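You operate a simulated robot arm through the tools that you are given. There is no shell and no other tool. Be economical: measure what you need, move in short steps, check, and stop when the job is done.

The job below is to be done with a simulated robot arm. You get a single attempt, and the scene is never put back.

## Task
Open the steel tank, lift the basket on to the small table, drain the tank and shut its valve.
Fine: nothing is left in the tank; its lid stays open; both tubes stay in the basket; the other controls stay.

Only the result counts: the job must be done as asked and must still hold three seconds after the hand-in. Knocking over, shifting, dropping, spilling or breaking anything else fails it. Lids that push on must go on centred and level and be pressed home; caps that screw on are set level and turned clockwise until they are tight.

## Robot
A 6-joint arm with a two-finger parallel gripper, fixed in place. Base frame: the origin is at the foot of the arm, x ahead of it, y to its left, z up. Units: mm, degrees, N and s.
With the tool pointing down near the work surface it reaches from about 180 to 760 mm from the base axis. Its first joint turns from -166.0 to 166.0 degrees. Payload 3.91 kg.
Tool frame: the origin (TCP) lies between the finger pads and is the grasp point; the fingertips stand 30 mm ahead of it; z points along the fingers, y is the line along which they close. The gripper opens to 110 mm. The fingers are 20 mm wide and 10 mm thick; the gripper's body (48 by 112 mm) begins 55 mm behind the TCP.
Orientation is that of the tool frame in the base frame, as a unit quaternion [x, y, z, w]. With the fingers straight down and closing along the base's y, the tool's x points along the base's -x, its y along +y and its z along -z.

## Interface
- The arm moves only by the tool drive_tool. Its argument "motion" is a list of rows, each a list of 3 entries, a list of its own where there are three numbers: the shift along the tool's x, y, z in units of 25 mm (1.0 is 25 mm), then the turn, a rotation vector about the tool's x, y, z in units of 6 degrees (1.0 is 6 degrees), then the finger opening in mm, from 0 to 110. In form: [[[x, y, z], [wx, wy, wz], gripper], ...]. A call has 1 to 20 rows; each row shifts and turns the commanded pose from where the row before left it, along the tool's axes as they then stand. A call with a number of a shift or a turn outside -1 to 1 is refused whole. Each row takes 0.2 s and may step no farther than 50 mm and 8.6 degrees from the row before; otherwise, or with a gripper value out of range, the whole call is refused. Where a pose cannot be reached the arm comes as near as it can. A force on the tool above 90 N (or 10 N above the force at the start of the call, whichever is more), or a blocked arm, ends the call early, and 0.2 s more pass. Each finger travels about 45 mm/s and halts on what it meets, pressing with about 21 N; the grip force reading is that of the motor and also rises with nothing between the fingers. The clock runs only during rows and for 0.2 s after the last one: add rows that do not move to give the fingers time. The reply holds the time, the measured pose of the TCP, the force on the tool along the base axes, the opening and the grip force, in the units named above and with some noise, with the torque about the TCP (base axes, N m) and any sound that the robot's microphone picked up.
- Cameras (640 x 400 px; columns grow to the right, rows downward): "scene" is fixed at [53.2, 499.2, 1348.9]; the picture's right is [-0.59, -0.81, 0.00], its down [-0.25, 0.18, -0.95] and it looks along [0.77, -0.56, -0.31] (base axes); focal length 214 px, centre (320, 200). "wrist" rides on the gripper at [71, 22, -107] in the tool frame; the picture's right is [-0.29, 0.96, 0.00], its down [-0.76, -0.23, -0.61] and it looks along [-0.58, -0.18, 0.79] (tool axes); focal length 243 px, centre (320, 200). There is no depth. A picture from a camera that has moved, and an enlarged one, comes with that camera's place and axes in the base frame and with its lens.
- grab_frame(camera): a new picture of that camera. It takes no simulated time.
- lift_body(by): slides the trunk up (or, below 0, down) by that many mm; the arm rides with it, the base frame stays. It gives what a move gives, with no picture.
- zoom(camera, box): a new picture of the part [left, top, right, bottom] of that camera's present view, enlarged. It takes no simulated time.
- finish_job(): hands the job in; it is judged then, once.

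Work in short steps. Places have to be worked out from the pictures, the camera data and where the tool is seen: move nearer, look again, correct. Check each grasp and each placing, and mend what went wrong. You have 120 turns and 64 pictures in all, those below and enlarged ones among them. Open the gripper and draw the arm clear of the work before you hand the job in, unless the task says otherwise; then end with one line.

The tools are called after ">>>" by a JSON object that holds its "name" and its "arguments". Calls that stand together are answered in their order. drive_tool: Moves the arm, as the interface text tells. Its arguments: {"type":"object","properties":{"motion":{"type":"array","items":{"type":"array"}}},"required":["motion"]} The other tools are called the same way: lift_body (by) slides the trunk up or down; grab_frame (camera) takes a picture; zoom (camera, box) takes an enlarged picture of a part of a camera's view; finish_job () hands the job in.

At the start:

```text
time_s: 0.0
tcp_pos: [151.2, 287.7, 1312.2]
tool_rot: [-0.001, 1.0, 0.0, 0.0]
ft_force: [-0.5, 0.4, 0.6]
ft_torque: [0.02, -0.04, -0.03]
finger_gap: 110.1
finger_force: 0.1
trunk travel left (down, up): [-525.0, 65.0]
```

scene: 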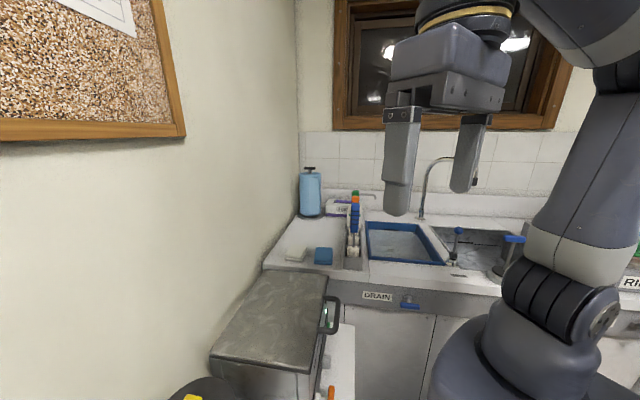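
wrist: 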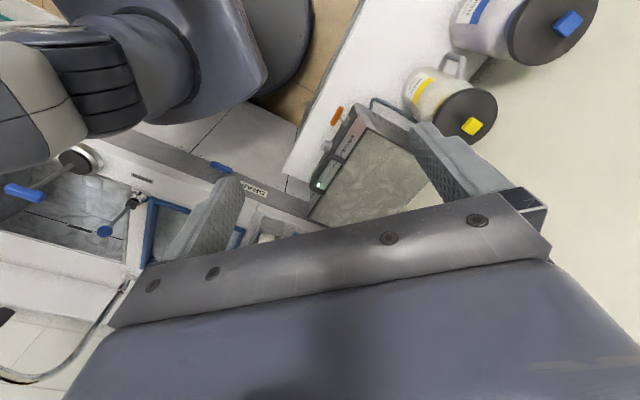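

The steel tank seems to be the box at the lower left of the scene view. I'll enlarge it and other regions first.

>>> {"name": "zoom", "arguments": {"camera": "scene", "box": [160, 240, 400, 400]}}

>>> {"name": "zoom", "arguments": {"camera": "wrist", "box": [260, 60, 520, 240]}}

>>> {"name": "zoom", "arguments": {"camera": "scene", "box": [260, 150, 640, 320]}}

```text
2.50 times, centred on (280, 320) of scene
camera zoom: at [53.2, 499.2, 1348.9], right [-0.59, -0.81, 0.0], down [-0.25, 0.18, -0.95], along [0.77, -0.56, -0.31], focal length 536 px, centre (420, -100)
```

zoom: 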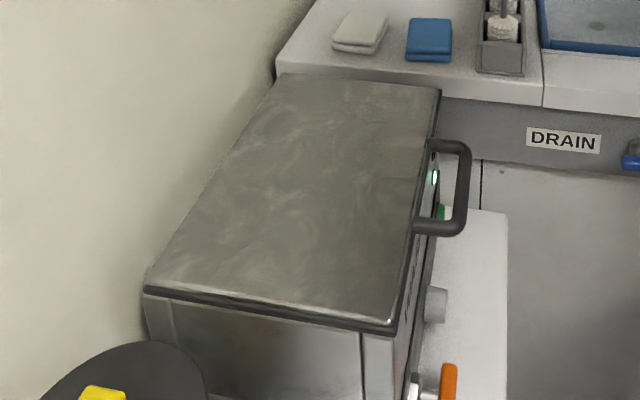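

```text
2.22 times, centred on (390, 150) of wrist
camera zoom: at [80.6, 309.1, 1417.8], right [0.29, 0.96, 0.0], down [0.76, -0.23, 0.61], along [0.58, -0.18, -0.79], focal length 539 px, centre (164, 311)
```

zoom: 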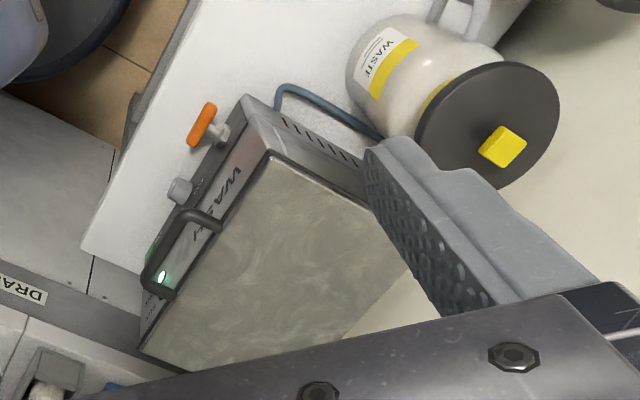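

```text
1.68 times, centred on (450, 235) of scene
camera zoom: at [53.2, 499.2, 1348.9], right [-0.59, -0.81, 0.0], down [-0.25, 0.18, -0.95], along [0.77, -0.56, -0.31], focal length 361 px, centre (101, 141)
```

zoom: 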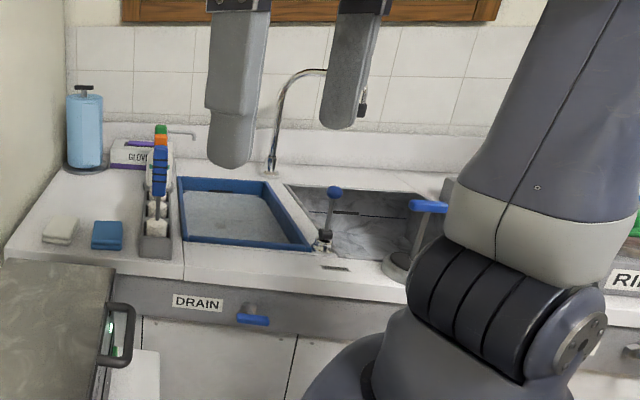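

The lid corners triangulate to about (291,349), (432,493), (628,295) and (490,150) at z≈923, so the tank is turned 45° and its front faces the robot. The small table isn't in view yet, so I'll turn the wrist to look left and behind.

>>> {"name": "drive_tool", "arguments": {"motion": [[[0, 0, 0], [0, 0, -1], 110], [[0, 0, 0], [0, 0, -1], 110], [[0, 0, 0], [0, 0, -1], 110], [[0, 0, 0], [0, 0, -1], 110], [[0, 0, 0], [0, 0, -1], 110], [[0, 0, 0], [0, 0, -1], 110], [[0, 0, 0], [0, 0, -1], 110], [[0, 0, 0], [0, 0, -1], 110], [[0, 0, 0], [0, 0, -1], 110], [[0, 0, 0], [0, 0, -1], 110], [[0, 0, 0], [0, 0, -1], 110], [[0, 0, 0], [0, 0, -1], 110]]}}

>>> {"name": "grab_frame", "arguments": {"camera": "wrist"}}

```text
time_s: 2.6
tcp_pos: [150.1, 287.1, 1312.0]
tool_rot: [-0.589, 0.808, 0.0, -0.001]
ft_force: [1.3, 0.4, -0.8]
ft_torque: [0.05, -0.03, 0.0]
finger_gap: 109.9
finger_force: 0.0
trunk travel left (down, up): [-525.0, 65.0]
```

```text
58 pictures are left
camera wrist: at [109.5, 226.2, 1417.7], right [-0.82, 0.57, 0.0], down [0.45, 0.65, 0.61], along [0.35, 0.5, -0.79], focal length 243 px, centre (320, 200)
```

wrist: 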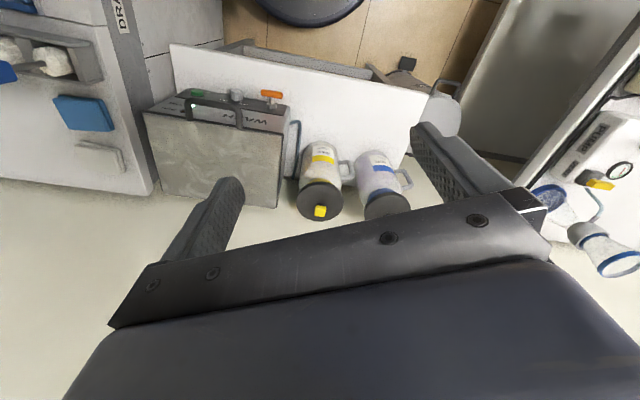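

The tank and waste jars stand on a white bench along the slanted wall, and there is another bench further round. I'll keep turning.

>>> {"name": "drive_tool", "arguments": {"motion": [[[0, 0, 0], [0, 0, -1], 110], [[0, 0, 0], [0, 0, -1], 110], [[0, 0, 0], [0, 0, -1], 110], [[0, 0, 0], [0, 0, -1], 110], [[0, 0, 0], [0, 0, -1], 110], [[0, 0, 0], [0, 0, -1], 110], [[0, 0, 0], [0, 0, -1], 110], [[0, 0, 0], [0, 0, -1], 110], [[0, 0, 0], [0, 0, -1], 110], [[0, 0, 0], [0, 0, -1], 110]]}}

>>> {"name": "grab_frame", "arguments": {"camera": "wrist"}}

```text
time_s: 4.8
tcp_pos: [151.3, 288.5, 1310.4]
tool_rot: [0.914, -0.406, 0.0, 0.0]
ft_force: [-0.4, -0.2, 0.5]
ft_torque: [0.02, -0.02, -0.02]
finger_gap: 109.8
finger_force: 0.0
trunk travel left (down, up): [-525.0, 65.0]
```

```text
57 pictures are left
camera wrist: at [183.4, 219.8, 1417.7], right [-0.9, -0.43, 0.0], down [-0.34, 0.72, 0.61], along [-0.26, 0.55, -0.79], focal length 243 px, centre (320, 200)
```

wrist: 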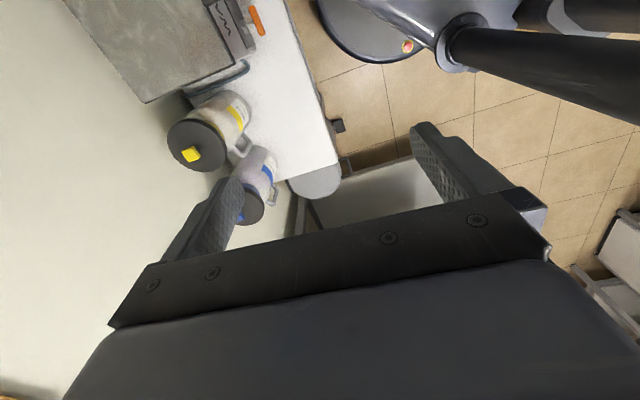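

More of the room is coming into view, with something low at the right edge. I'll turn further.

>>> {"name": "drive_tool", "arguments": {"motion": [[[0, 0, 0], [0, 0, -1], 110], [[0, 0, 0], [0, 0, -1], 110], [[0, 0, 0], [0, 0, -1], 110], [[0, 0, 0], [0, 0, -1], 110], [[0, 0, 0], [0, 0, -1], 110], [[0, 0, 0], [0, 0, -1], 110], [[0, 0, 0], [0, 0, -1], 110], [[0, 0, 0], [0, 0, -1], 110], [[0, 0, 0], [0, 0, -1], 110], [[0, 0, 0], [0, 0, -1], 110]]}}

>>> {"name": "grab_frame", "arguments": {"camera": "wrist"}}

```text
time_s: 7.0
tcp_pos: [151.0, 287.4, 1309.8]
tool_rot: [0.994, 0.105, -0.001, 0.0]
ft_force: [-0.4, -0.6, -0.4]
ft_torque: [0.01, -0.05, -0.01]
finger_gap: 109.8
finger_force: 0.1
trunk travel left (down, up): [-525.0, 65.0]
```

```text
56 pictures are left
camera wrist: at [226.1, 281.0, 1417.6], right [-0.08, -1.0, 0.0], down [-0.79, 0.07, 0.61], along [-0.61, 0.05, -0.79], focal length 243 px, centre (320, 200)
```

wrist: 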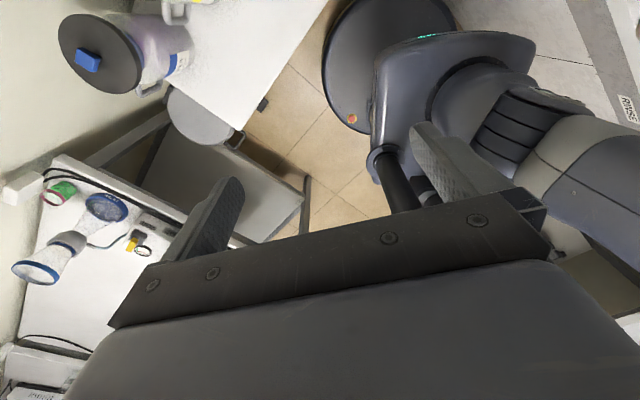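

A small grey table with posts and a rounded grey piece sits beyond the end of the white bench. I'll enlarge it.

>>> {"name": "zoom", "arguments": {"camera": "wrist", "box": [60, 60, 340, 260]}}

>>> {"name": "zoom", "arguments": {"camera": "scene", "box": [160, 300, 420, 400]}}

```text
2.00 times, centred on (200, 160) of wrist
camera zoom: at [226.1, 281.0, 1417.6], right [-0.08, -1.0, 0.0], down [-0.79, 0.07, 0.61], along [-0.61, 0.05, -0.79], focal length 485 px, centre (560, 280)
```

zoom: 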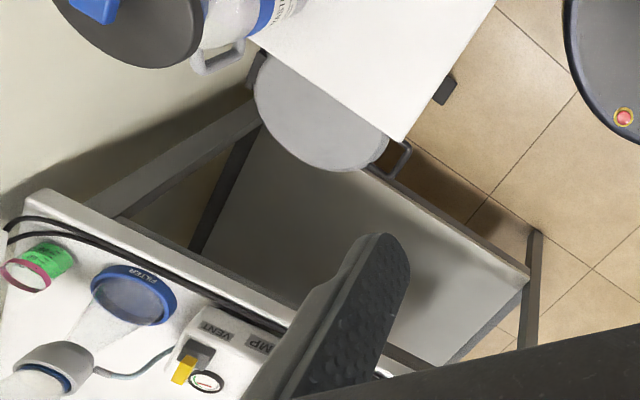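

```text
2.46 times, centred on (290, 350) of scene
camera zoom: at [53.2, 499.2, 1348.9], right [-0.59, -0.81, 0.0], down [-0.25, 0.18, -0.95], along [0.77, -0.56, -0.31], focal length 528 px, centre (394, -169)
```

zoom: 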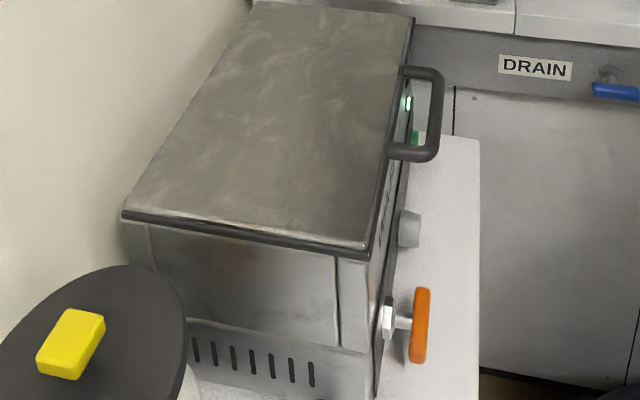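

The grey table needs a second viewpoint for its height, so I'll shift the hand towards it.

>>> {"name": "drive_tool", "arguments": {"motion": [[[-0.83, -0.86, 0], [0, 0, 0], 110], [[-0.83, -0.86, 0], [0, 0, 0], 110], [[-0.83, -0.86, 0], [0, 0, 0], 110], [[-0.83, -0.86, 0], [0, 0, 0], 110], [[-0.83, -0.86, 0], [0, 0, 0], 110], [[-0.83, -0.86, 0], [0, 0, 0], 110]]}}

>>> {"name": "grab_frame", "arguments": {"camera": "wrist"}}

```text
time_s: 8.4
tcp_pos: [2.1, 390.0, 1310.5]
tool_rot: [0.995, 0.104, 0.0, 0.001]
ft_force: [-0.2, 0.5, -0.1]
ft_torque: [0.02, -0.03, 0.02]
finger_gap: 110.1
finger_force: 0.0
trunk travel left (down, up): [-525.0, 65.0]
```

```text
53 pictures are left
camera wrist: at [76.8, 382.9, 1417.2], right [-0.09, -1.0, 0.0], down [-0.79, 0.07, 0.61], along [-0.61, 0.05, -0.79], focal length 243 px, centre (320, 200)
```

wrist: 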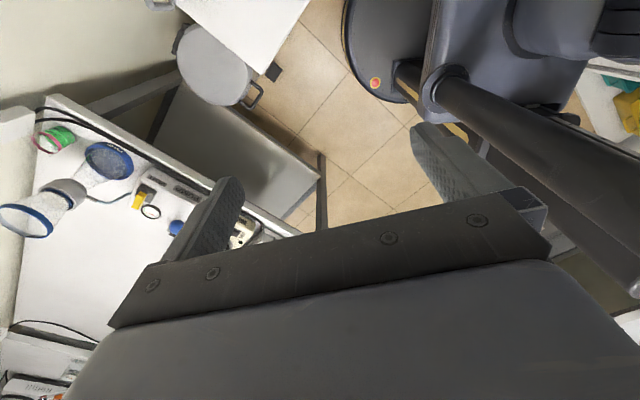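

That grey surface works out at about z≈415, which is low. Before deciding, I'll look at the remaining areas behind and to the right, where there are yellow and teal items.

>>> {"name": "drive_tool", "arguments": {"motion": [[[0, 0, 0], [0, 0, -1], 110], [[0, 0, 0], [0, 0, -1], 110], [[0, 0, 0], [0, 0, -1], 110], [[0, 0, 0], [0, 0, -1], 110], [[0, 0, 0], [0, 0, -1], 110], [[0, 0, 0], [0, 0, -1], 110], [[0, 0, 0], [0, 0, -1], 110], [[0, 0, 0], [0, 0, -1], 110], [[0, 0, 0], [0, 0, -1], 110], [[0, 0, 0], [0, 0, -1], 110]]}}

>>> {"name": "grab_frame", "arguments": {"camera": "wrist"}}

```text
time_s: 10.6
tcp_pos: [1.7, 388.6, 1312.1]
tool_rot: [0.809, 0.588, 0.0, 0.0]
ft_force: [0.5, 0.3, -0.4]
ft_torque: [0.02, 0.02, 0.01]
finger_gap: 110.0
finger_force: 0.0
trunk travel left (down, up): [-525.0, 65.0]
```

```text
52 pictures are left
camera wrist: at [45.6, 449.1, 1418.0], right [0.82, -0.57, 0.0], down [-0.45, -0.65, 0.61], along [-0.35, -0.5, -0.79], focal length 243 px, centre (320, 200)
```

wrist: 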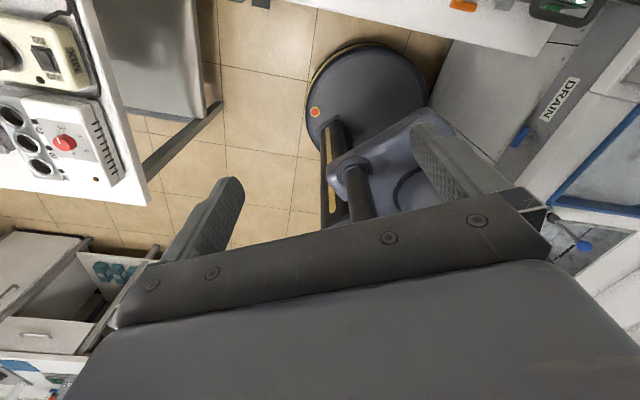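

The grey sheet is the lower shelf of a distant instrument bench that is out of reach. I'll swing the arm round the front to survey the right-hand side.

>>> {"name": "drive_tool", "arguments": {"motion": [[[0, 1, 0], [0, 0, 0], 110], [[0, 1, 0], [0, 0, 0], 110], [[0, 1, 0], [0, 0, 0], 110], [[0, 1, 0], [0, 0, 0], 110], [[0, 1, 0], [0, 0, 0], 110], [[0, 1, 0], [0, 0, 0], 110], [[0, 1, 0], [0, 0, 0], 110], [[0, 1, 0], [0, 0, 0], 110], [[0, 1, 0], [0, 0, 0], 110], [[0, 1, 0], [0, 0, 0], 110]]}}

>>> {"name": "grab_frame", "arguments": {"camera": "wrist"}}

>>> {"name": "drive_tool", "arguments": {"motion": [[[-0.95, 0.7, 0], [0, 0, 0], 110], [[-0.95, 0.7, 0], [0, 0, 0], 110], [[-0.95, 0.7, 0], [0, 0, 0], 110], [[-0.95, 0.7, 0], [0, 0, 0], 110], [[-0.95, 0.7, 0], [0, 0, 0], 110], [[-0.95, 0.7, 0], [0, 0, 0], 110], [[-0.95, 0.7, 0], [0, 0, 0], 110], [[-0.95, 0.7, 0], [0, 0, 0], 110], [[-0.95, 0.7, 0], [0, 0, 0], 110], [[-0.95, 0.7, 0], [0, 0, 0], 110], [[-0.95, 0.7, 0], [0, 0, 0], 110], [[-0.95, 0.7, 0], [0, 0, 0], 110], [[-0.95, 0.7, 0], [0, 0, 0], 110], [[-0.95, 0.7, 0], [0, 0, 0], 110], [[-0.95, 0.7, 0], [0, 0, 0], 110], [[-0.95, 0.7, 0], [0, 0, 0], 110]]}}

>>> {"name": "grab_frame", "arguments": {"camera": "wrist"}}

>>> {"name": "grab_frame", "arguments": {"camera": "scene"}}

```text
time_s: 12.8
tcp_pos: [123.9, 343.6, 1312.3]
tool_rot: [0.81, 0.586, 0.0, 0.0]
ft_force: [0.0, -1.0, 0.2]
ft_torque: [0.0, -0.03, -0.03]
finger_gap: 109.8
finger_force: 0.0
out of reach, approached as far as the arm can: row 6, 7, 8, 9, 10
trunk travel left (down, up): [-525.0, 65.0]
```

```text
51 pictures are left
camera wrist: at [168.4, 402.6, 1418.3], right [0.82, -0.57, 0.0], down [-0.46, -0.65, 0.61], along [-0.35, -0.5, -0.79], focal length 243 px, centre (320, 200)
```

wrist: 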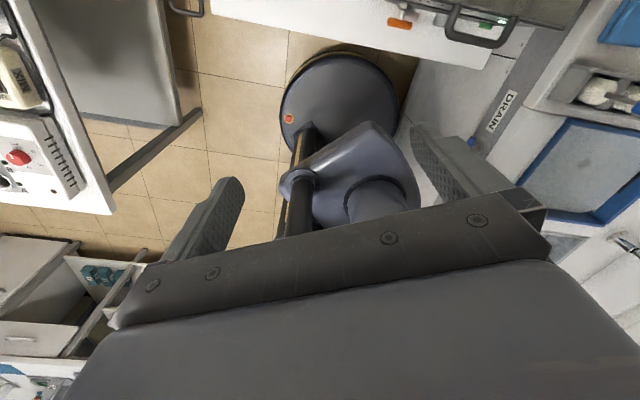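

```text
time_s: 16.2
tcp_pos: [65.2, 26.6, 1218.6]
tool_rot: [0.809, 0.588, 0.0, 0.001]
ft_force: [0.6, -0.9, 0.0]
ft_torque: [0.04, 0.01, -0.03]
finger_gap: 110.1
finger_force: 0.0
out of reach, approached as far as the arm can: row 1, 2, 3, 4, 5, 6, 7, 8, 9, 10, 11, 12, 13, 14, 15, 16
trunk travel left (down, up): [-525.0, 65.0]
```

```text
50 pictures are left
camera wrist: at [108.6, 86.7, 1324.3], right [0.82, -0.57, 0.0], down [-0.46, -0.65, 0.61], along [-0.35, -0.5, -0.79], focal length 243 px, centre (320, 200)
```

wrist: 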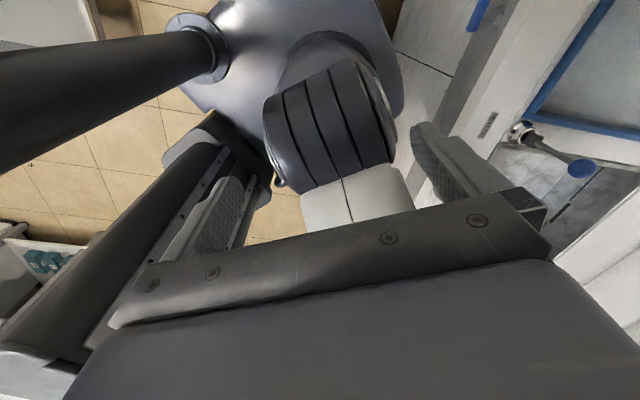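

```text
49 pictures are left
```

scene: 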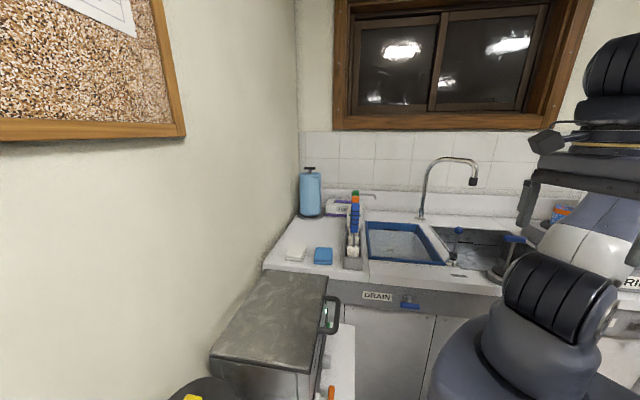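

The wrist joint has reached its limit after so much turning and folded the arm in. I'll unwind the turn in place, checking the pose as it goes.

>>> {"name": "drive_tool", "arguments": {"motion": [[[0, 0, 0], [0, 0, 1], 110], [[0, 0, 0], [0, 0, 1], 110], [[0, 0, 0], [0, 0, 1], 110], [[0, 0, 0], [0, 0, 1], 110]]}}

```text
time_s: 17.2
tcp_pos: [65.8, 27.1, 1217.1]
tool_rot: [0.914, 0.405, -0.001, 0.0]
ft_force: [0.1, 0.7, 0.1]
ft_torque: [0.01, -0.02, 0.03]
finger_gap: 109.8
finger_force: 0.1
trunk travel left (down, up): [-525.0, 65.0]
```

The unwinding works and starts from the measured pose. I'll continue.

>>> {"name": "drive_tool", "arguments": {"motion": [[[0, 0, 0], [0, 0, 1], 110], [[0, 0, 0], [0, 0, 1], 110], [[0, 0, 0], [0, 0, 1], 110], [[0, 0, 0], [0, 0, 1], 110], [[0, 0, 0], [0, 0, 1], 110], [[0, 0, 0], [0, 0, 1], 110], [[0, 0, 0], [0, 0, 1], 110], [[0, 0, 0], [0, 0, 1], 110], [[0, 0, 0], [0, 0, 1], 110], [[0, 0, 0], [0, 0, 1], 110], [[0, 0, 0], [0, 0, 1], 110], [[0, 0, 0], [0, 0, 1], 110], [[0, 0, 0], [0, 0, 1], 110], [[0, 0, 0], [0, 0, 1], 110], [[0, 0, 0], [0, 0, 1], 110], [[0, 0, 0], [0, 0, 1], 110], [[0, 0, 0], [0, 0, 1], 110], [[0, 0, 0], [0, 0, 1], 110], [[0, 0, 0], [0, 0, 1], 110], [[0, 0, 0], [0, 0, 1], 110]]}}

>>> {"name": "drive_tool", "arguments": {"motion": [[[0, 0, 0], [0, 0, 1], 110], [[0, 0, 0], [0, 0, 1], 110], [[0, 0, 0], [0, 0, 1], 110], [[0, 0, 0], [0, 0, 1], 110], [[0, 0, 0], [0, 0, 1], 110], [[0, 0, 0], [0, 0, 1], 110], [[0, 0, 0], [0, 0, 1], 110], [[0, 0, 0], [0, 0, 1], 110], [[0, 0, 0], [0, 0, 1], 110], [[0, 0, 0], [0, 0, 1], 110], [[0, 0, 0], [0, 0, 1], 110], [[0, 0, 0], [0, 0, 1], 110], [[0, 0, 0], [0, 0, 1], 110], [[0, 0, 0], [0, 0, 1], 110], [[0, 0, 0], [0, 0, 1], 110], [[0, 0, 0], [0, 0, 1], 110], [[0, 0, 0], [0, 0, 1], 110], [[0, 0, 0], [0, 0, 1], 110]]}}

>>> {"name": "grab_frame", "arguments": {"camera": "wrist"}}

```text
time_s: 21.4
tcp_pos: [64.0, 27.3, 1218.7]
tool_rot: [0.808, -0.589, 0.0, 0.0]
ft_force: [-0.5, -0.4, -1.6]
ft_torque: [-0.01, 0.01, 0.01]
finger_gap: 109.7
finger_force: 0.0
trunk travel left (down, up): [-525.0, 65.0]
```

```text
time_s: 25.2
tcp_pos: [64.9, 27.2, 1218.4]
tool_rot: [0.001, 1.0, 0.001, 0.0]
ft_force: [12.1, 4.2, 8.7]
ft_torque: [-0.51, -0.33, 0.78]
finger_gap: 107.8
finger_force: 0.0
trunk travel left (down, up): [-525.0, 65.0]
```

```text
48 pictures are left
camera wrist: at [-5.0, 48.7, 1324.6], right [0.29, 0.96, 0.0], down [0.76, -0.23, 0.61], along [0.58, -0.18, -0.79], focal length 243 px, centre (320, 200)
```

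wrist: 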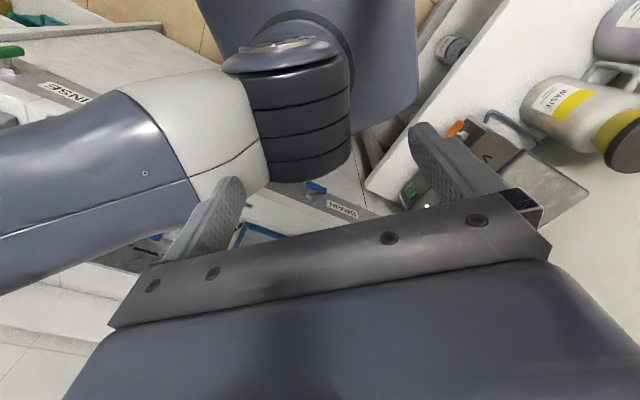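

There's a light contact force, probably a finger against the robot's own arm. I'll move away from it, outward and up.

>>> {"name": "drive_tool", "arguments": {"motion": [[[0, 0.5, -0.3], [0, 0, 0], 110], [[0, 1, -0.3], [0, 0, 0], 110], [[-0.2, 1, -0.4], [0, 0, 0], 110], [[-0.4, 1, -0.4], [0, 0, 0], 110], [[-0.5, 1, -0.4], [0, 0, 0], 110], [[-0.5, 1, -0.4], [0, 0, 0], 110]]}}

```text
time_s: 26.6
tcp_pos: [104.9, 164.9, 1271.7]
tool_rot: [0.0, 1.0, 0.0, 0.0]
ft_force: [0.6, 0.0, 0.4]
ft_torque: [0.01, -0.02, -0.01]
finger_gap: 110.0
finger_force: 0.0
trunk travel left (down, up): [-525.0, 65.0]
```

Clear now. I'll swing to the right side and look there.

>>> {"name": "drive_tool", "arguments": {"motion": [[[-0.98, -0.46, 0], [0, 0, 0], 110], [[-0.98, -0.46, 0], [0, 0, 0], 110], [[-0.98, -0.46, 0], [0, 0, 0], 110], [[-0.98, -0.46, 0], [0, 0, 0], 110], [[-0.98, -0.46, 0], [0, 0, 0], 110], [[-0.98, -0.46, 0], [0, 0, 0], 110], [[-0.98, -0.46, 0], [0, 0, 0], 110], [[-0.98, -0.46, 0], [0, 0, 0], 110], [[0, -1, 0], [0, 0, 0], 110], [[0, -1, 0], [0, 0, 0], 110], [[0, -1, 0], [0, 0, 0], 110], [[0, -1, 0], [0, 0, 0], 110], [[0, -1, 0], [0, 0, 0], 110], [[0, -1, 0], [0, 0, 0], 110], [[0, -1, 0], [0, 0, 0], 110], [[0, -1, 0], [0, 0, 0], 110], [[0, -1, 0], [0, 0, 0], 110]]}}

>>> {"name": "drive_tool", "arguments": {"motion": [[[0, 0, 0], [0, 0, 1], 110], [[0, 0, 0], [0, 0, 1], 110], [[0, 0, 0], [0, 0, 1], 110], [[0, 0, 0], [0, 0, 1], 110], [[0, 0, 0], [0, 0, 1], 110], [[0, 0, 0], [0, 0, 1], 110], [[0, 0, 0], [0, 0, 1], 110], [[0, 0, 0], [0, 0, 1], 110], [[0, 0, 0], [0, 0, 1], 110], [[0, 0, 0], [0, 0, 1], 110]]}}

>>> {"name": "grab_frame", "arguments": {"camera": "wrist"}}

```text
time_s: 30.2
tcp_pos: [301.5, -151.9, 1273.3]
tool_rot: [0.0, 1.0, 0.0, 0.0]
ft_force: [-0.1, 0.4, 0.1]
ft_torque: [-0.02, -0.01, 0.0]
finger_gap: 110.2
finger_force: 0.1
trunk travel left (down, up): [-525.0, 65.0]
```

```text
time_s: 32.4
tcp_pos: [300.0, -153.7, 1273.2]
tool_rot: [0.501, 0.865, 0.0, 0.001]
ft_force: [0.2, 0.4, -0.3]
ft_torque: [-0.01, 0.02, 0.01]
finger_gap: 109.8
finger_force: 0.1
trunk travel left (down, up): [-525.0, 65.0]
```

```text
47 pictures are left
camera wrist: at [284.8, -80.5, 1379.3], right [0.97, 0.22, 0.0], down [0.18, -0.77, 0.61], along [0.14, -0.59, -0.79], focal length 243 px, centre (320, 200)
```

wrist: 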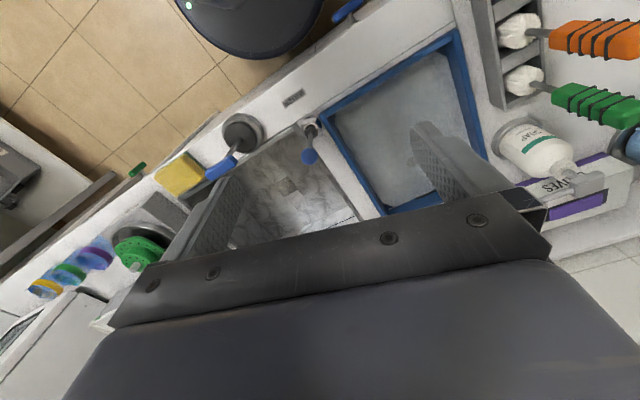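

No table on this side, only the sink counter at z≈799. The white table carrying the tank triangulates to z≈717, with its front edge running from about (443,69) to (-36,536), so it should be the small table. I'll go back and inspect the tank front closely.

>>> {"name": "drive_tool", "arguments": {"motion": [[[0.93, 0.21, 0], [0, 0, 0], 110], [[0.93, 0.21, 0], [0, 0, 0], 110], [[0.93, 0.21, 0], [0, 0, 0], 110], [[0.93, 0.21, 0], [0, 0, 0], 110], [[0.93, 0.21, 0], [0, 0, 0], 110], [[0.93, 0.21, 0], [0, 0, 0], 110], [[0.93, 0.21, 0], [0, 0, 0], 110], [[0.93, 0.21, 0], [0, 0, 0], 110], [[0.93, 0.21, 0], [0, 0, 0], 110], [[0.93, 0.21, 0], [0, 0, 0], 110], [[0.93, 0.21, 0], [0, 0, 0], 110], [[0.93, 0.21, 0], [0, 0, 0], 110], [[0.93, 0.21, 0], [0, 0, 0], 110], [[0.93, 0.21, 0], [0, 0, 0], 110]]}}

>>> {"name": "drive_tool", "arguments": {"motion": [[[0, 0, 0], [0, 0, -1], 110], [[0, 0, 0], [0, 0, -1], 110], [[0, 0, 0], [0, 0, -1], 110], [[0, 0, 0], [0, 0, -1], 110], [[0, 0, 0], [0, 0, -1], 110], [[0, 0, 0], [0, 0, -1], 110], [[0, 0, 0], [0, 0, -1], 110], [[0, 0, 0], [0, 0, -1], 110], [[0, 0, 0], [0, 0, -1], 110], [[0, 0, 0], [0, 0, -1], 110], [[0, 0, 0], [0, 0, -1], 110], [[0, 0, 0], [0, 0, -1], 110], [[0, 0, 0], [0, 0, -1], 110], [[0, 0, 0], [0, 0, -1], 110], [[0, 0, 0], [0, 0, -1], 110], [[0, 0, 0], [0, 0, -1], 110], [[0, 0, 0], [0, 0, -1], 110], [[0, 0, 0], [0, 0, -1], 110]]}}

>>> {"name": "grab_frame", "arguments": {"camera": "wrist"}}

```text
time_s: 35.4
tcp_pos: [200.6, 166.0, 1272.7]
tool_rot: [0.5, 0.866, 0.0, -0.001]
ft_force: [0.7, -0.4, -0.5]
ft_torque: [0.0, 0.01, 0.03]
finger_gap: 110.0
finger_force: 0.0
trunk travel left (down, up): [-525.0, 65.0]
```

```text
time_s: 39.2
tcp_pos: [202.1, 165.0, 1273.4]
tool_rot: [-0.407, 0.913, 0.0, -0.001]
ft_force: [0.2, 0.2, 1.1]
ft_torque: [-0.01, 0.0, 0.01]
finger_gap: 109.8
finger_force: 0.1
trunk travel left (down, up): [-525.0, 65.0]
```

```text
46 pictures are left
camera wrist: at [139.1, 126.2, 1379.2], right [-0.52, 0.85, 0.0], down [0.68, 0.41, 0.61], along [0.52, 0.32, -0.79], focal length 243 px, centre (320, 200)
```

wrist: 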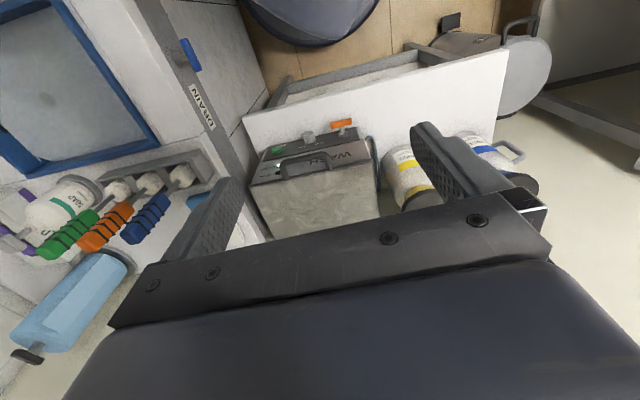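

>>> {"name": "zoom", "arguments": {"camera": "wrist", "box": [230, 50, 430, 240]}}

>>> {"name": "zoom", "arguments": {"camera": "wrist", "box": [360, 0, 600, 220]}}

```text
2.11 times, centred on (330, 145) of wrist
camera zoom: at [139.1, 126.2, 1379.2], right [-0.52, 0.85, 0.0], down [0.68, 0.41, 0.61], along [0.52, 0.32, -0.79], focal length 511 px, centre (299, 316)
```

zoom: 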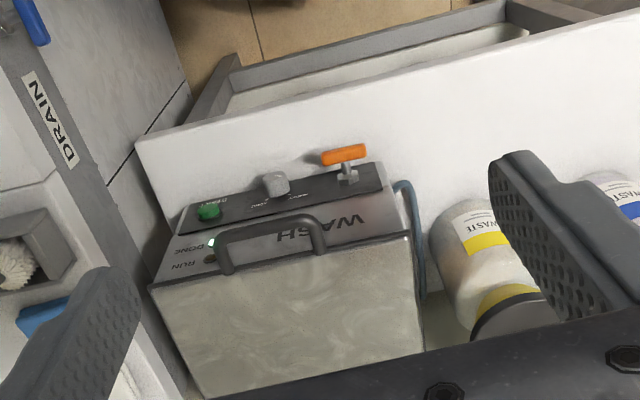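

```text
1.82 times, centred on (480, 110) of wrist
camera zoom: at [139.1, 126.2, 1379.2], right [-0.52, 0.85, 0.0], down [0.68, 0.41, 0.61], along [0.52, 0.32, -0.79], focal length 441 px, centre (29, 364)
```

zoom: 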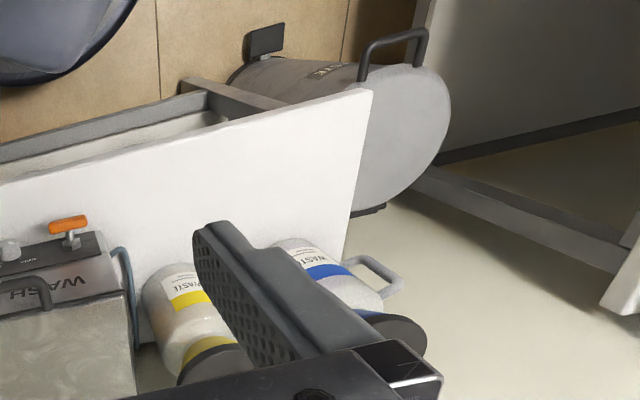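

The tank front shows START, a knob, and the orange T-handle of the drain (about (300,290,771), horizontal now). The lid handle bar is at about d≈415 mm along the 45° direction, z≈920. I'll turn the tool so its fingers close in the vertical plane through the handle, and pitch it 45° forward.

>>> {"name": "drive_tool", "arguments": {"motion": [[[0, 0, 0], [0, 0, 1], 110], [[0, 0, 0], [0, 0, 1], 110], [[0, 0, 0], [0, 0, 1], 110], [[0, 0, 0], [0, 0, 1], 110], [[0, 0, 0], [0, 0, 1], 110], [[0, 0, 0], [0, 0, 1], 110], [[0, 0, 0], [0, 0, 1], 110], [[0, 0, 0], [0, 0, 1], 110], [[0, 0, 0], [0, 0, 1], 110], [[0, 0, 0], [0, 0, 1], 110], [[0, 0, 0], [0, 0, 1], 110], [[0, 0, 0], [0, 0, 1], 110], [[0, 0, 0], [0, 0, 1], 110], [[0, 0, 0], [0, 0, 1], 110], [[0, 0, 0], [0, 0, 1], 110], [[0, 0, 0], [0, 0, 0.5], 110]]}}

>>> {"name": "drive_tool", "arguments": {"motion": [[[0, 0, 0], [-1, 0, 0], 110], [[0, 0, 0], [-1, 0, 0], 110], [[0, 0, 0], [-1, 0, 0], 110], [[0, 0, 0], [-1, 0, 0], 110], [[0, 0, 0], [-1, 0, 0], 110], [[0, 0, 0], [-1, 0, 0], 110], [[0, 0, 0], [-1, 0, 0], 110], [[0, 0, 0], [-0.5, 0, 0], 110]]}}

>>> {"name": "grab_frame", "arguments": {"camera": "wrist"}}

```text
time_s: 42.6
tcp_pos: [201.6, 166.6, 1272.3]
tool_rot: [0.384, 0.923, 0.0, 0.0]
ft_force: [0.3, -0.5, -0.2]
ft_torque: [-0.01, -0.02, 0.01]
finger_gap: 110.1
finger_force: 0.1
trunk travel left (down, up): [-525.0, 65.0]
```

```text
time_s: 44.4
tcp_pos: [200.5, 165.2, 1274.0]
tool_rot: [0.354, 0.853, 0.354, 0.147]
ft_force: [-0.7, 0.2, 0.1]
ft_torque: [-0.03, 0.01, -0.03]
finger_gap: 110.1
finger_force: 0.0
trunk travel left (down, up): [-525.0, 65.0]
```

```text
43 pictures are left
camera wrist: at [108.6, 172.5, 1363.2], right [0.68, 0.27, 0.68], down [0.12, -0.96, 0.27], along [0.72, -0.1, -0.69], focal length 243 px, centre (320, 200)
```

wrist: 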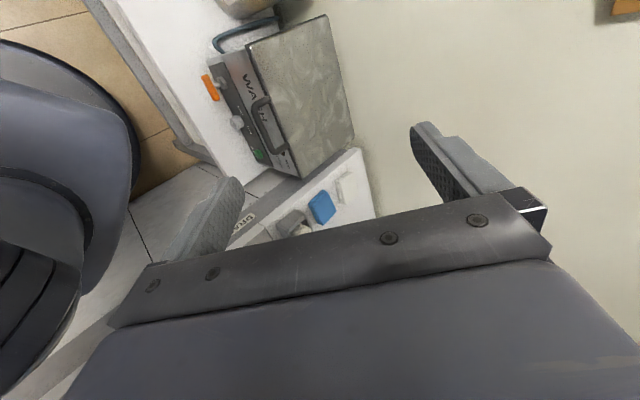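

Good view of the handle from here. I'll enlarge it to refine its position.

>>> {"name": "zoom", "arguments": {"camera": "wrist", "box": [190, 0, 380, 200]}}

```text
2.00 times, centred on (285, 100) of wrist
camera zoom: at [108.6, 172.5, 1363.2], right [0.68, 0.27, 0.68], down [0.12, -0.96, 0.27], along [0.72, -0.1, -0.69], focal length 485 px, centre (390, 400)
```

zoom: 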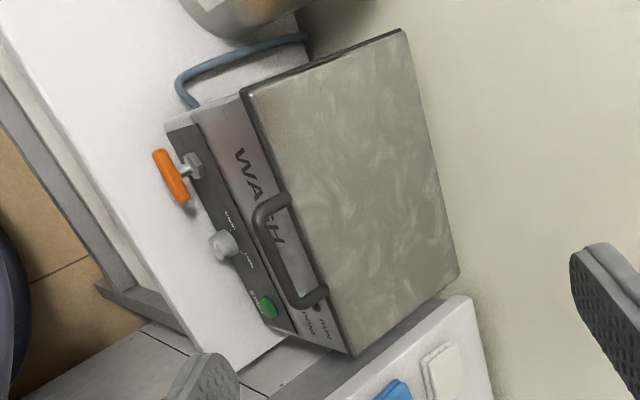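

The handle bar works out at s≈44–145, d≈418, z≈929. I'll move to a pre-grasp about 85 mm back along the tool axis with the fingers at 40 mm.

>>> {"name": "drive_tool", "arguments": {"motion": [[[-0.233, -0.437, 0.907], [0, 0, 0], 40], [[-0.233, -0.437, 0.907], [0, 0, 0], 40], [[-0.233, -0.437, 0.907], [0, 0, 0], 40], [[-0.233, -0.437, 0.907], [0, 0, 0], 40], [[-0.233, -0.437, 0.907], [0, 0, 0], 40], [[-0.233, -0.437, 0.907], [0, 0, 0], 40], [[-0.233, -0.437, 0.907], [0, 0, 0], 40], [[-0.233, -0.437, 0.907], [0, 0, 0], 40], [[-0.233, -0.437, 0.907], [0, 0, 0], 40], [[-0.233, -0.437, 0.907], [0, 0, 0], 40], [[-0.233, -0.437, 0.907], [0, 0, 0], 40], [[-0.233, -0.437, 0.907], [0, 0, 0], 40]]}}

>>> {"name": "grab_frame", "arguments": {"camera": "wrist"}}

>>> {"name": "zoom", "arguments": {"camera": "scene", "box": [200, 200, 440, 400]}}

```text
time_s: 47.0
tcp_pos: [322.3, 187.4, 986.7]
tool_rot: [0.354, 0.854, 0.353, 0.146]
ft_force: [0.3, 0.6, -0.5]
ft_torque: [-0.02, -0.01, -0.01]
finger_gap: 39.9
finger_force: 0.1
trunk travel left (down, up): [-525.0, 65.0]
```

```text
41 pictures are left
camera wrist: at [230.1, 193.9, 1077.7], right [0.68, 0.27, 0.68], down [0.12, -0.96, 0.27], along [0.72, -0.1, -0.69], focal length 243 px, centre (320, 200)
```

wrist: 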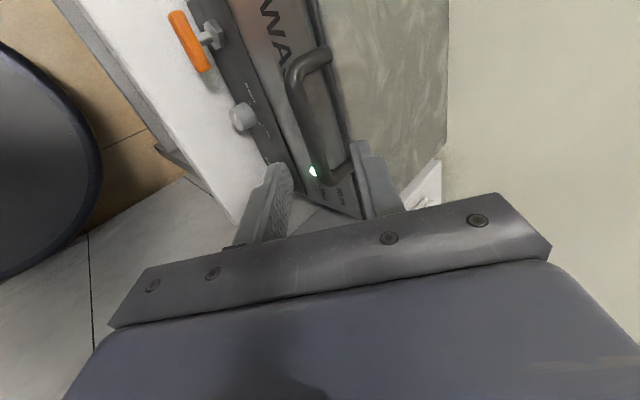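

```text
2.00 times, centred on (320, 300) of scene
camera zoom: at [53.2, 499.2, 1348.9], right [-0.59, -0.81, 0.0], down [-0.25, 0.18, -0.95], along [0.77, -0.56, -0.31], focal length 429 px, centre (320, 0)
```

zoom: 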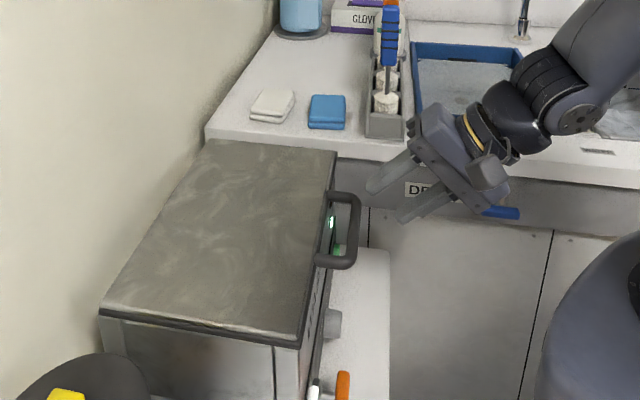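

The bar centre refines to d≈417, z≈924, which needs only a small sideways correction. I'll advance about 70 mm so the bar sits between the fingers, then close part way.

>>> {"name": "drive_tool", "arguments": {"motion": [[[0, -0.04, 0.7], [0, 0, 0], 40], [[0, -0.04, 0.7], [0, 0, 0], 40], [[0, -0.04, 0.7], [0, 0, 0], 40], [[0, -0.04, 0.7], [0, 0, 0], 40], [[0, 0, 0], [0, 0, 0], 30]]}}

>>> {"name": "grab_frame", "arguments": {"camera": "wrist"}}

>>> {"name": "zoom", "arguments": {"camera": "scene", "box": [260, 220, 420, 360]}}

```text
time_s: 48.2
tcp_pos: [354.0, 220.2, 934.6]
tool_rot: [0.354, 0.853, 0.354, 0.147]
ft_force: [-0.4, 0.2, -0.6]
ft_torque: [0.03, 0.0, -0.02]
finger_gap: 29.9
finger_force: 0.0
trunk travel left (down, up): [-525.0, 65.0]
```

```text
39 pictures are left
camera wrist: at [262.5, 227.5, 1025.2], right [0.68, 0.27, 0.68], down [0.12, -0.96, 0.27], along [0.72, -0.1, -0.69], focal length 243 px, centre (320, 200)
```

wrist: 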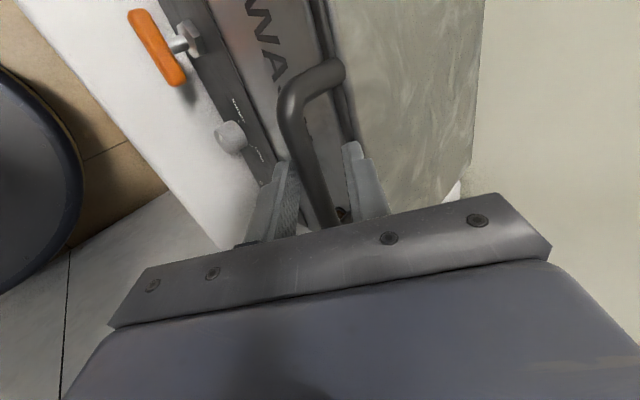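

```text
2.86 times, centred on (340, 290) of scene
camera zoom: at [53.2, 499.2, 1348.9], right [-0.59, -0.81, 0.0], down [-0.25, 0.18, -0.95], along [0.77, -0.56, -0.31], focal length 613 px, centre (263, -57)
```

zoom: 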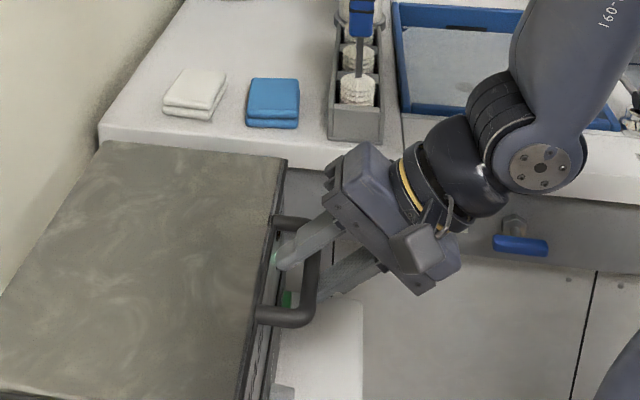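

The bar is centred between the fingers, so I'll keep it loosely caged. I'll start raising the lid along the hinge arc (hinge at about d≈650, radius ≈232) and check forces and picture after about 24°.

>>> {"name": "drive_tool", "arguments": {"motion": [[[0, 0.3, 0], [0, 0, 0], 30], [[0, 0.735, -0.669], [0.5, 0, 0], 30], [[0, 0.769, -0.631], [0.5, 0, 0], 30], [[0, 0.801, -0.592], [0.5, 0, 0], 30], [[0, 0.831, -0.551], [0.5, 0, 0], 30]]}}

>>> {"name": "zoom", "arguments": {"camera": "scene", "box": [200, 140, 440, 360]}}

```text
time_s: 49.4
tcp_pos: [358.5, 240.5, 1007.2]
tool_rot: [0.358, 0.881, 0.291, 0.101]
ft_force: [-1.3, -0.4, -0.5]
ft_torque: [-0.04, 0.04, -0.02]
finger_gap: 30.6
finger_force: 0.7
out of reach, approached as far as the arm can: row 3, 4, 5
trunk travel left (down, up): [-525.0, 65.0]
```

```text
1.82 times, centred on (320, 250) of scene
camera zoom: at [53.2, 499.2, 1348.9], right [-0.59, -0.81, 0.0], down [-0.25, 0.18, -0.95], along [0.77, -0.56, -0.31], focal length 390 px, centre (320, 109)
```

zoom: 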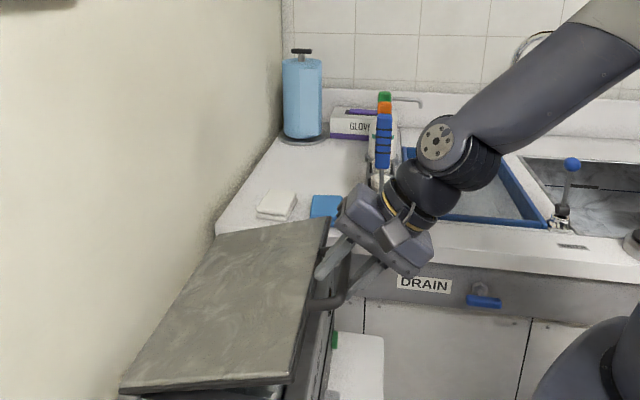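

The lid is rising freely, but the arm flagged its reach from the third row and drifted about 12 mm sideways, perhaps at a wrist joint limit. I'll test a small pure translation along the arc without rotation.

>>> {"name": "drive_tool", "arguments": {"motion": [[[0, 0.5, -0.3], [0, 0, 0], 30]]}}

>>> {"name": "drive_tool", "arguments": {"motion": [[[0, 0.4, -0.2], [-0.5, 0, 0], 30]]}}

```text
time_s: 49.8
tcp_pos: [362.9, 244.3, 1021.1]
tool_rot: [0.357, 0.882, 0.291, 0.1]
ft_force: [-2.5, -2.0, 0.2]
ft_torque: [-0.06, 0.05, 0.01]
finger_gap: 31.6
finger_force: 1.3
trunk travel left (down, up): [-525.0, 65.0]
```

```text
time_s: 50.2
tcp_pos: [366.6, 246.9, 1030.9]
tool_rot: [0.355, 0.873, 0.315, 0.111]
ft_force: [-2.6, -2.3, -1.1]
ft_torque: [-0.03, 0.03, 0.01]
finger_gap: 31.3
finger_force: 1.4
trunk travel left (down, up): [-525.0, 65.0]
```

That works, and the readings match the arc model at a lid angle of about 23°. I'll continue along the arc at constant pitch.

>>> {"name": "drive_tool", "arguments": {"motion": [[[-0.1, 0.881, -0.411], [0, 0, 0], 30], [[-0.1, 0.919, -0.316], [0, 0, 0], 30], [[-0.1, 0.947, -0.219], [0, 0, 0], 30], [[-0.1, 0.965, -0.118], [0, 0, 0], 30]]}}

```text
time_s: 51.2
tcp_pos: [414.4, 280.0, 1109.8]
tool_rot: [0.354, 0.874, 0.315, 0.111]
ft_force: [-0.7, 0.6, -0.9]
ft_torque: [-0.02, 0.02, 0.02]
finger_gap: 30.7
finger_force: 0.7
trunk travel left (down, up): [-525.0, 65.0]
```

The lid is at about 47° and tracking the model. I'll continue with a slight pitch towards vertical.

>>> {"name": "drive_tool", "arguments": {"motion": [[[0, 0.972, -0.017], [0.5, 0, 0], 30], [[0, 0.99, 0.034], [0.5, 0, 0], 30], [[0, 0.99, 0.085], [0.5, 0, 0], 30], [[0, 0.98, 0.135], [0.5, 0, 0], 30]]}}

>>> {"name": "grab_frame", "arguments": {"camera": "scene"}}

```text
time_s: 52.2
tcp_pos: [475.4, 339.2, 1159.9]
tool_rot: [0.364, 0.902, 0.22, 0.074]
ft_force: [-0.8, -0.2, 0.4]
ft_torque: [-0.02, 0.0, 0.03]
finger_gap: 30.0
finger_force: 0.1
trunk travel left (down, up): [-525.0, 65.0]
```

```text
36 pictures are left
```

scene: 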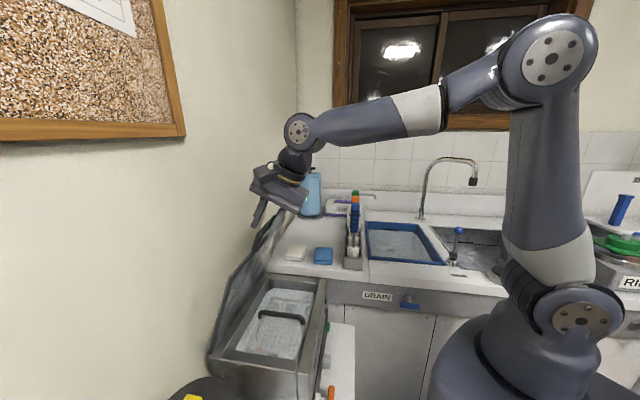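

The lid is at about 70°, and the basket with its bail handle is visible. I'll carry on to about 95°.

>>> {"name": "drive_tool", "arguments": {"motion": [[[0, 0.98, 0.169], [0.5, 0, 0], 30], [[0, 0.97, 0.219], [0.5, 0, 0], 30], [[0, 0.95, 0.268], [0.5, 0, 0], 30]]}}

>>> {"name": "drive_tool", "arguments": {"motion": [[[0, 0.5, 0.16], [0.25, 0, 0], 30], [[0, 0.5, 0.16], [0.25, 0, 0], 30]]}}

>>> {"name": "zoom", "arguments": {"camera": "scene", "box": [160, 120, 400, 400]}}

```text
time_s: 53.0
tcp_pos: [524.8, 392.0, 1174.4]
tool_rot: [0.37, 0.916, 0.149, 0.044]
ft_force: [0.0, -1.0, -0.4]
ft_torque: [-0.01, 0.0, 0.0]
finger_gap: 30.1
finger_force: 0.0
trunk travel left (down, up): [-525.0, 65.0]
```

```text
time_s: 53.6
tcp_pos: [542.3, 412.2, 1172.5]
tool_rot: [0.37, 0.92, 0.125, 0.034]
ft_force: [0.2, -0.3, 0.5]
ft_torque: [-0.01, 0.01, -0.03]
finger_gap: 30.3
finger_force: 0.0
trunk travel left (down, up): [-525.0, 65.0]
```

```text
1.43 times, centred on (280, 260) of scene
camera zoom: at [53.2, 499.2, 1348.9], right [-0.59, -0.81, 0.0], down [-0.25, 0.18, -0.95], along [0.77, -0.56, -0.31], focal length 306 px, centre (377, 114)
```

zoom: 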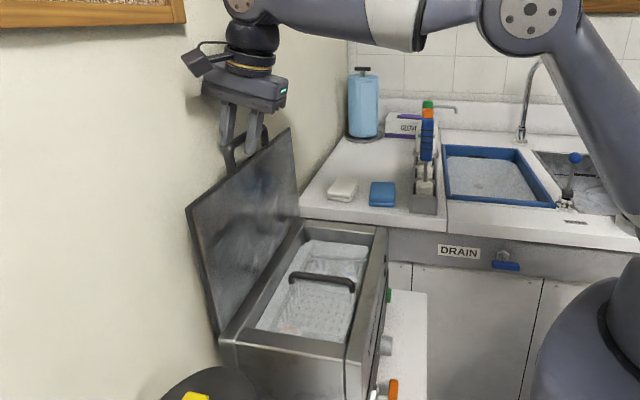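

The lid is just past vertical with no resistance. I'll nudge it a little further to be sure it rests open.

>>> {"name": "drive_tool", "arguments": {"motion": [[[0, 0.5, 0.2], [0, 0, 0], 30], [[0, 0.5, 0.25], [0, 0, 0], 30]]}}

>>> {"name": "grab_frame", "arguments": {"camera": "wrist"}}

```text
time_s: 54.2
tcp_pos: [543.8, 415.0, 1175.9]
tool_rot: [0.374, 0.92, 0.114, 0.028]
ft_force: [-62.1, -55.0, 3.2]
ft_torque: [3.68, -4.22, -1.94]
finger_gap: 30.0
finger_force: 0.1
trunk travel left (down, up): [-525.0, 65.0]
stopped in row 2: the force on the tool passed its limit (the readings are from after the stop); the commanded pose is now the measured one
```

```text
34 pictures are left
camera wrist: at [494.3, 458.1, 1286.1], right [0.86, 0.46, 0.21], down [0.3, -0.8, 0.51], along [0.41, -0.38, -0.83], focal length 243 px, centre (320, 200)
```

wrist: 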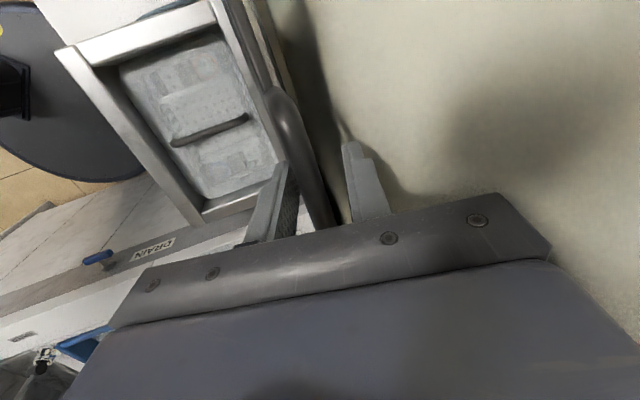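

It met a stop (wall or lid stop, about 83 N). I'll ease back about 8 mm, withdraw straight up, and check that the lid stays.

>>> {"name": "drive_tool", "arguments": {"motion": [[[0, -0.32, 0], [0, 0, 0], 34], [[0, 0.1, -0.5], [0, 0, 0], 34], [[0, 0.13, -0.7], [0, 0, 0], 34], [[0, 0.18, -0.8], [0, 0, 0], 34], [[0, 0.18, -0.8], [0, 0, 0], 34]]}}

>>> {"name": "zoom", "arguments": {"camera": "scene", "box": [160, 100, 400, 400]}}

```text
time_s: 55.4
tcp_pos: [545.1, 411.8, 1238.9]
tool_rot: [0.374, 0.92, 0.113, 0.028]
ft_force: [-24.4, -22.7, -20.9]
ft_torque: [1.28, -0.71, -0.77]
finger_gap: 33.9
finger_force: 0.0
trunk travel left (down, up): [-525.0, 65.0]
```

```text
1.33 times, centred on (280, 250) of scene
camera zoom: at [53.2, 499.2, 1348.9], right [-0.59, -0.81, 0.0], down [-0.25, 0.18, -0.95], along [0.77, -0.56, -0.31], focal length 286 px, centre (373, 133)
```

zoom: 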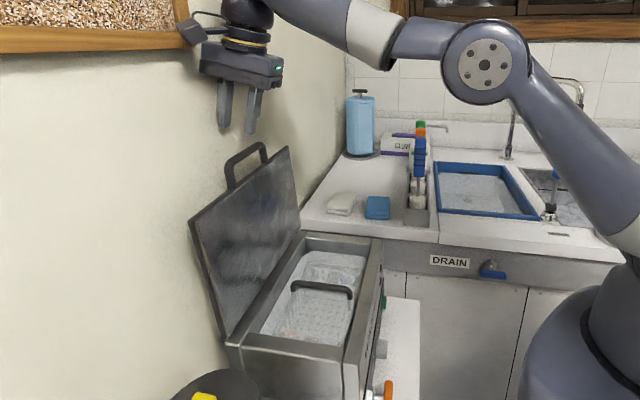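

The lid stays open; the residual 33 N is the gripper brushing the wall. I'll back away from the wall, straighten the tool to vertical, and yaw it back so the fingers close along the tank's length for the basket bail.

>>> {"name": "drive_tool", "arguments": {"motion": [[[0, -0.6, -0.1], [0, 0, 0], 34], [[0, -1, -0.2], [0, 0, 0], 34], [[0, -1, -0.2], [0, 0, 0], 34], [[0, -1, -0.2], [0.5, 0, 0], 34], [[0, -1, 0], [0.5, 0, 0], 60], [[0, -1, 0], [0.5, 0, 0], 60], [[0, -1, 0], [0.6, 0, 0], 60]]}}

>>> {"name": "drive_tool", "arguments": {"motion": [[[0, 0, 0], [0, 0, -1], 60], [[0, 0, 0], [0, 0, -1], 60], [[0, 0, 0], [0, 0, -1], 60], [[0, 0, 0], [0, 0, -1], 60], [[0, 0, 0], [0, 0, -1], 60], [[0, 0, 0], [0, 0, -1], 60], [[0, 0, 0], [0, 0, -1], 60], [[0, 0, 0], [0, 0, -1], 60], [[0, 0, 0], [0, 0, -1], 60], [[0, 0, 0], [0, 0, -1], 60], [[0, 0, 0], [0, 0, -1], 60], [[0, 0, 0], [0, 0, -1], 60], [[0, 0, 0], [0, 0, -1], 60], [[0, 0, 0], [0, 0, -1], 60], [[0, 0, 0], [0, 0, -1], 60]]}}

>>> {"name": "grab_frame", "arguments": {"camera": "wrist"}}

```text
time_s: 57.0
tcp_pos: [432.0, 295.4, 1224.1]
tool_rot: [0.374, 0.927, 0.014, -0.012]
ft_force: [-0.4, 0.3, -0.9]
ft_torque: [0.0, -0.01, 0.03]
finger_gap: 59.9
finger_force: 0.0
trunk travel left (down, up): [-525.0, 65.0]
```

```text
time_s: 60.2
tcp_pos: [433.4, 295.2, 1223.3]
tool_rot: [-0.392, 0.92, 0.018, 0.0]
ft_force: [-0.1, -0.5, 0.4]
ft_torque: [0.01, -0.01, 0.0]
finger_gap: 59.9
finger_force: 0.1
trunk travel left (down, up): [-525.0, 65.0]
```

```text
32 pictures are left
camera wrist: at [370.8, 255.1, 1329.7], right [-0.49, 0.87, 0.04], down [0.7, 0.37, 0.61], along [0.52, 0.32, -0.79], focal length 243 px, centre (320, 200)
```

wrist: 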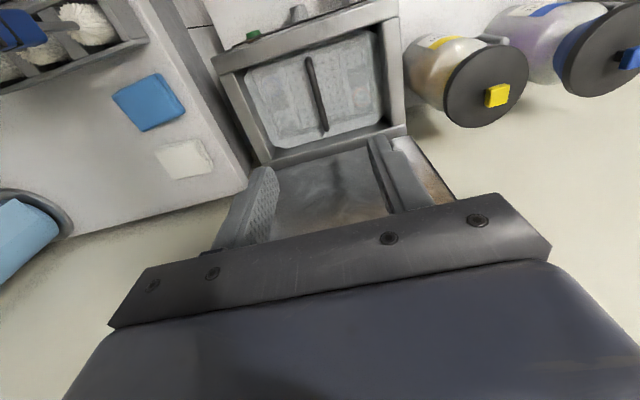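

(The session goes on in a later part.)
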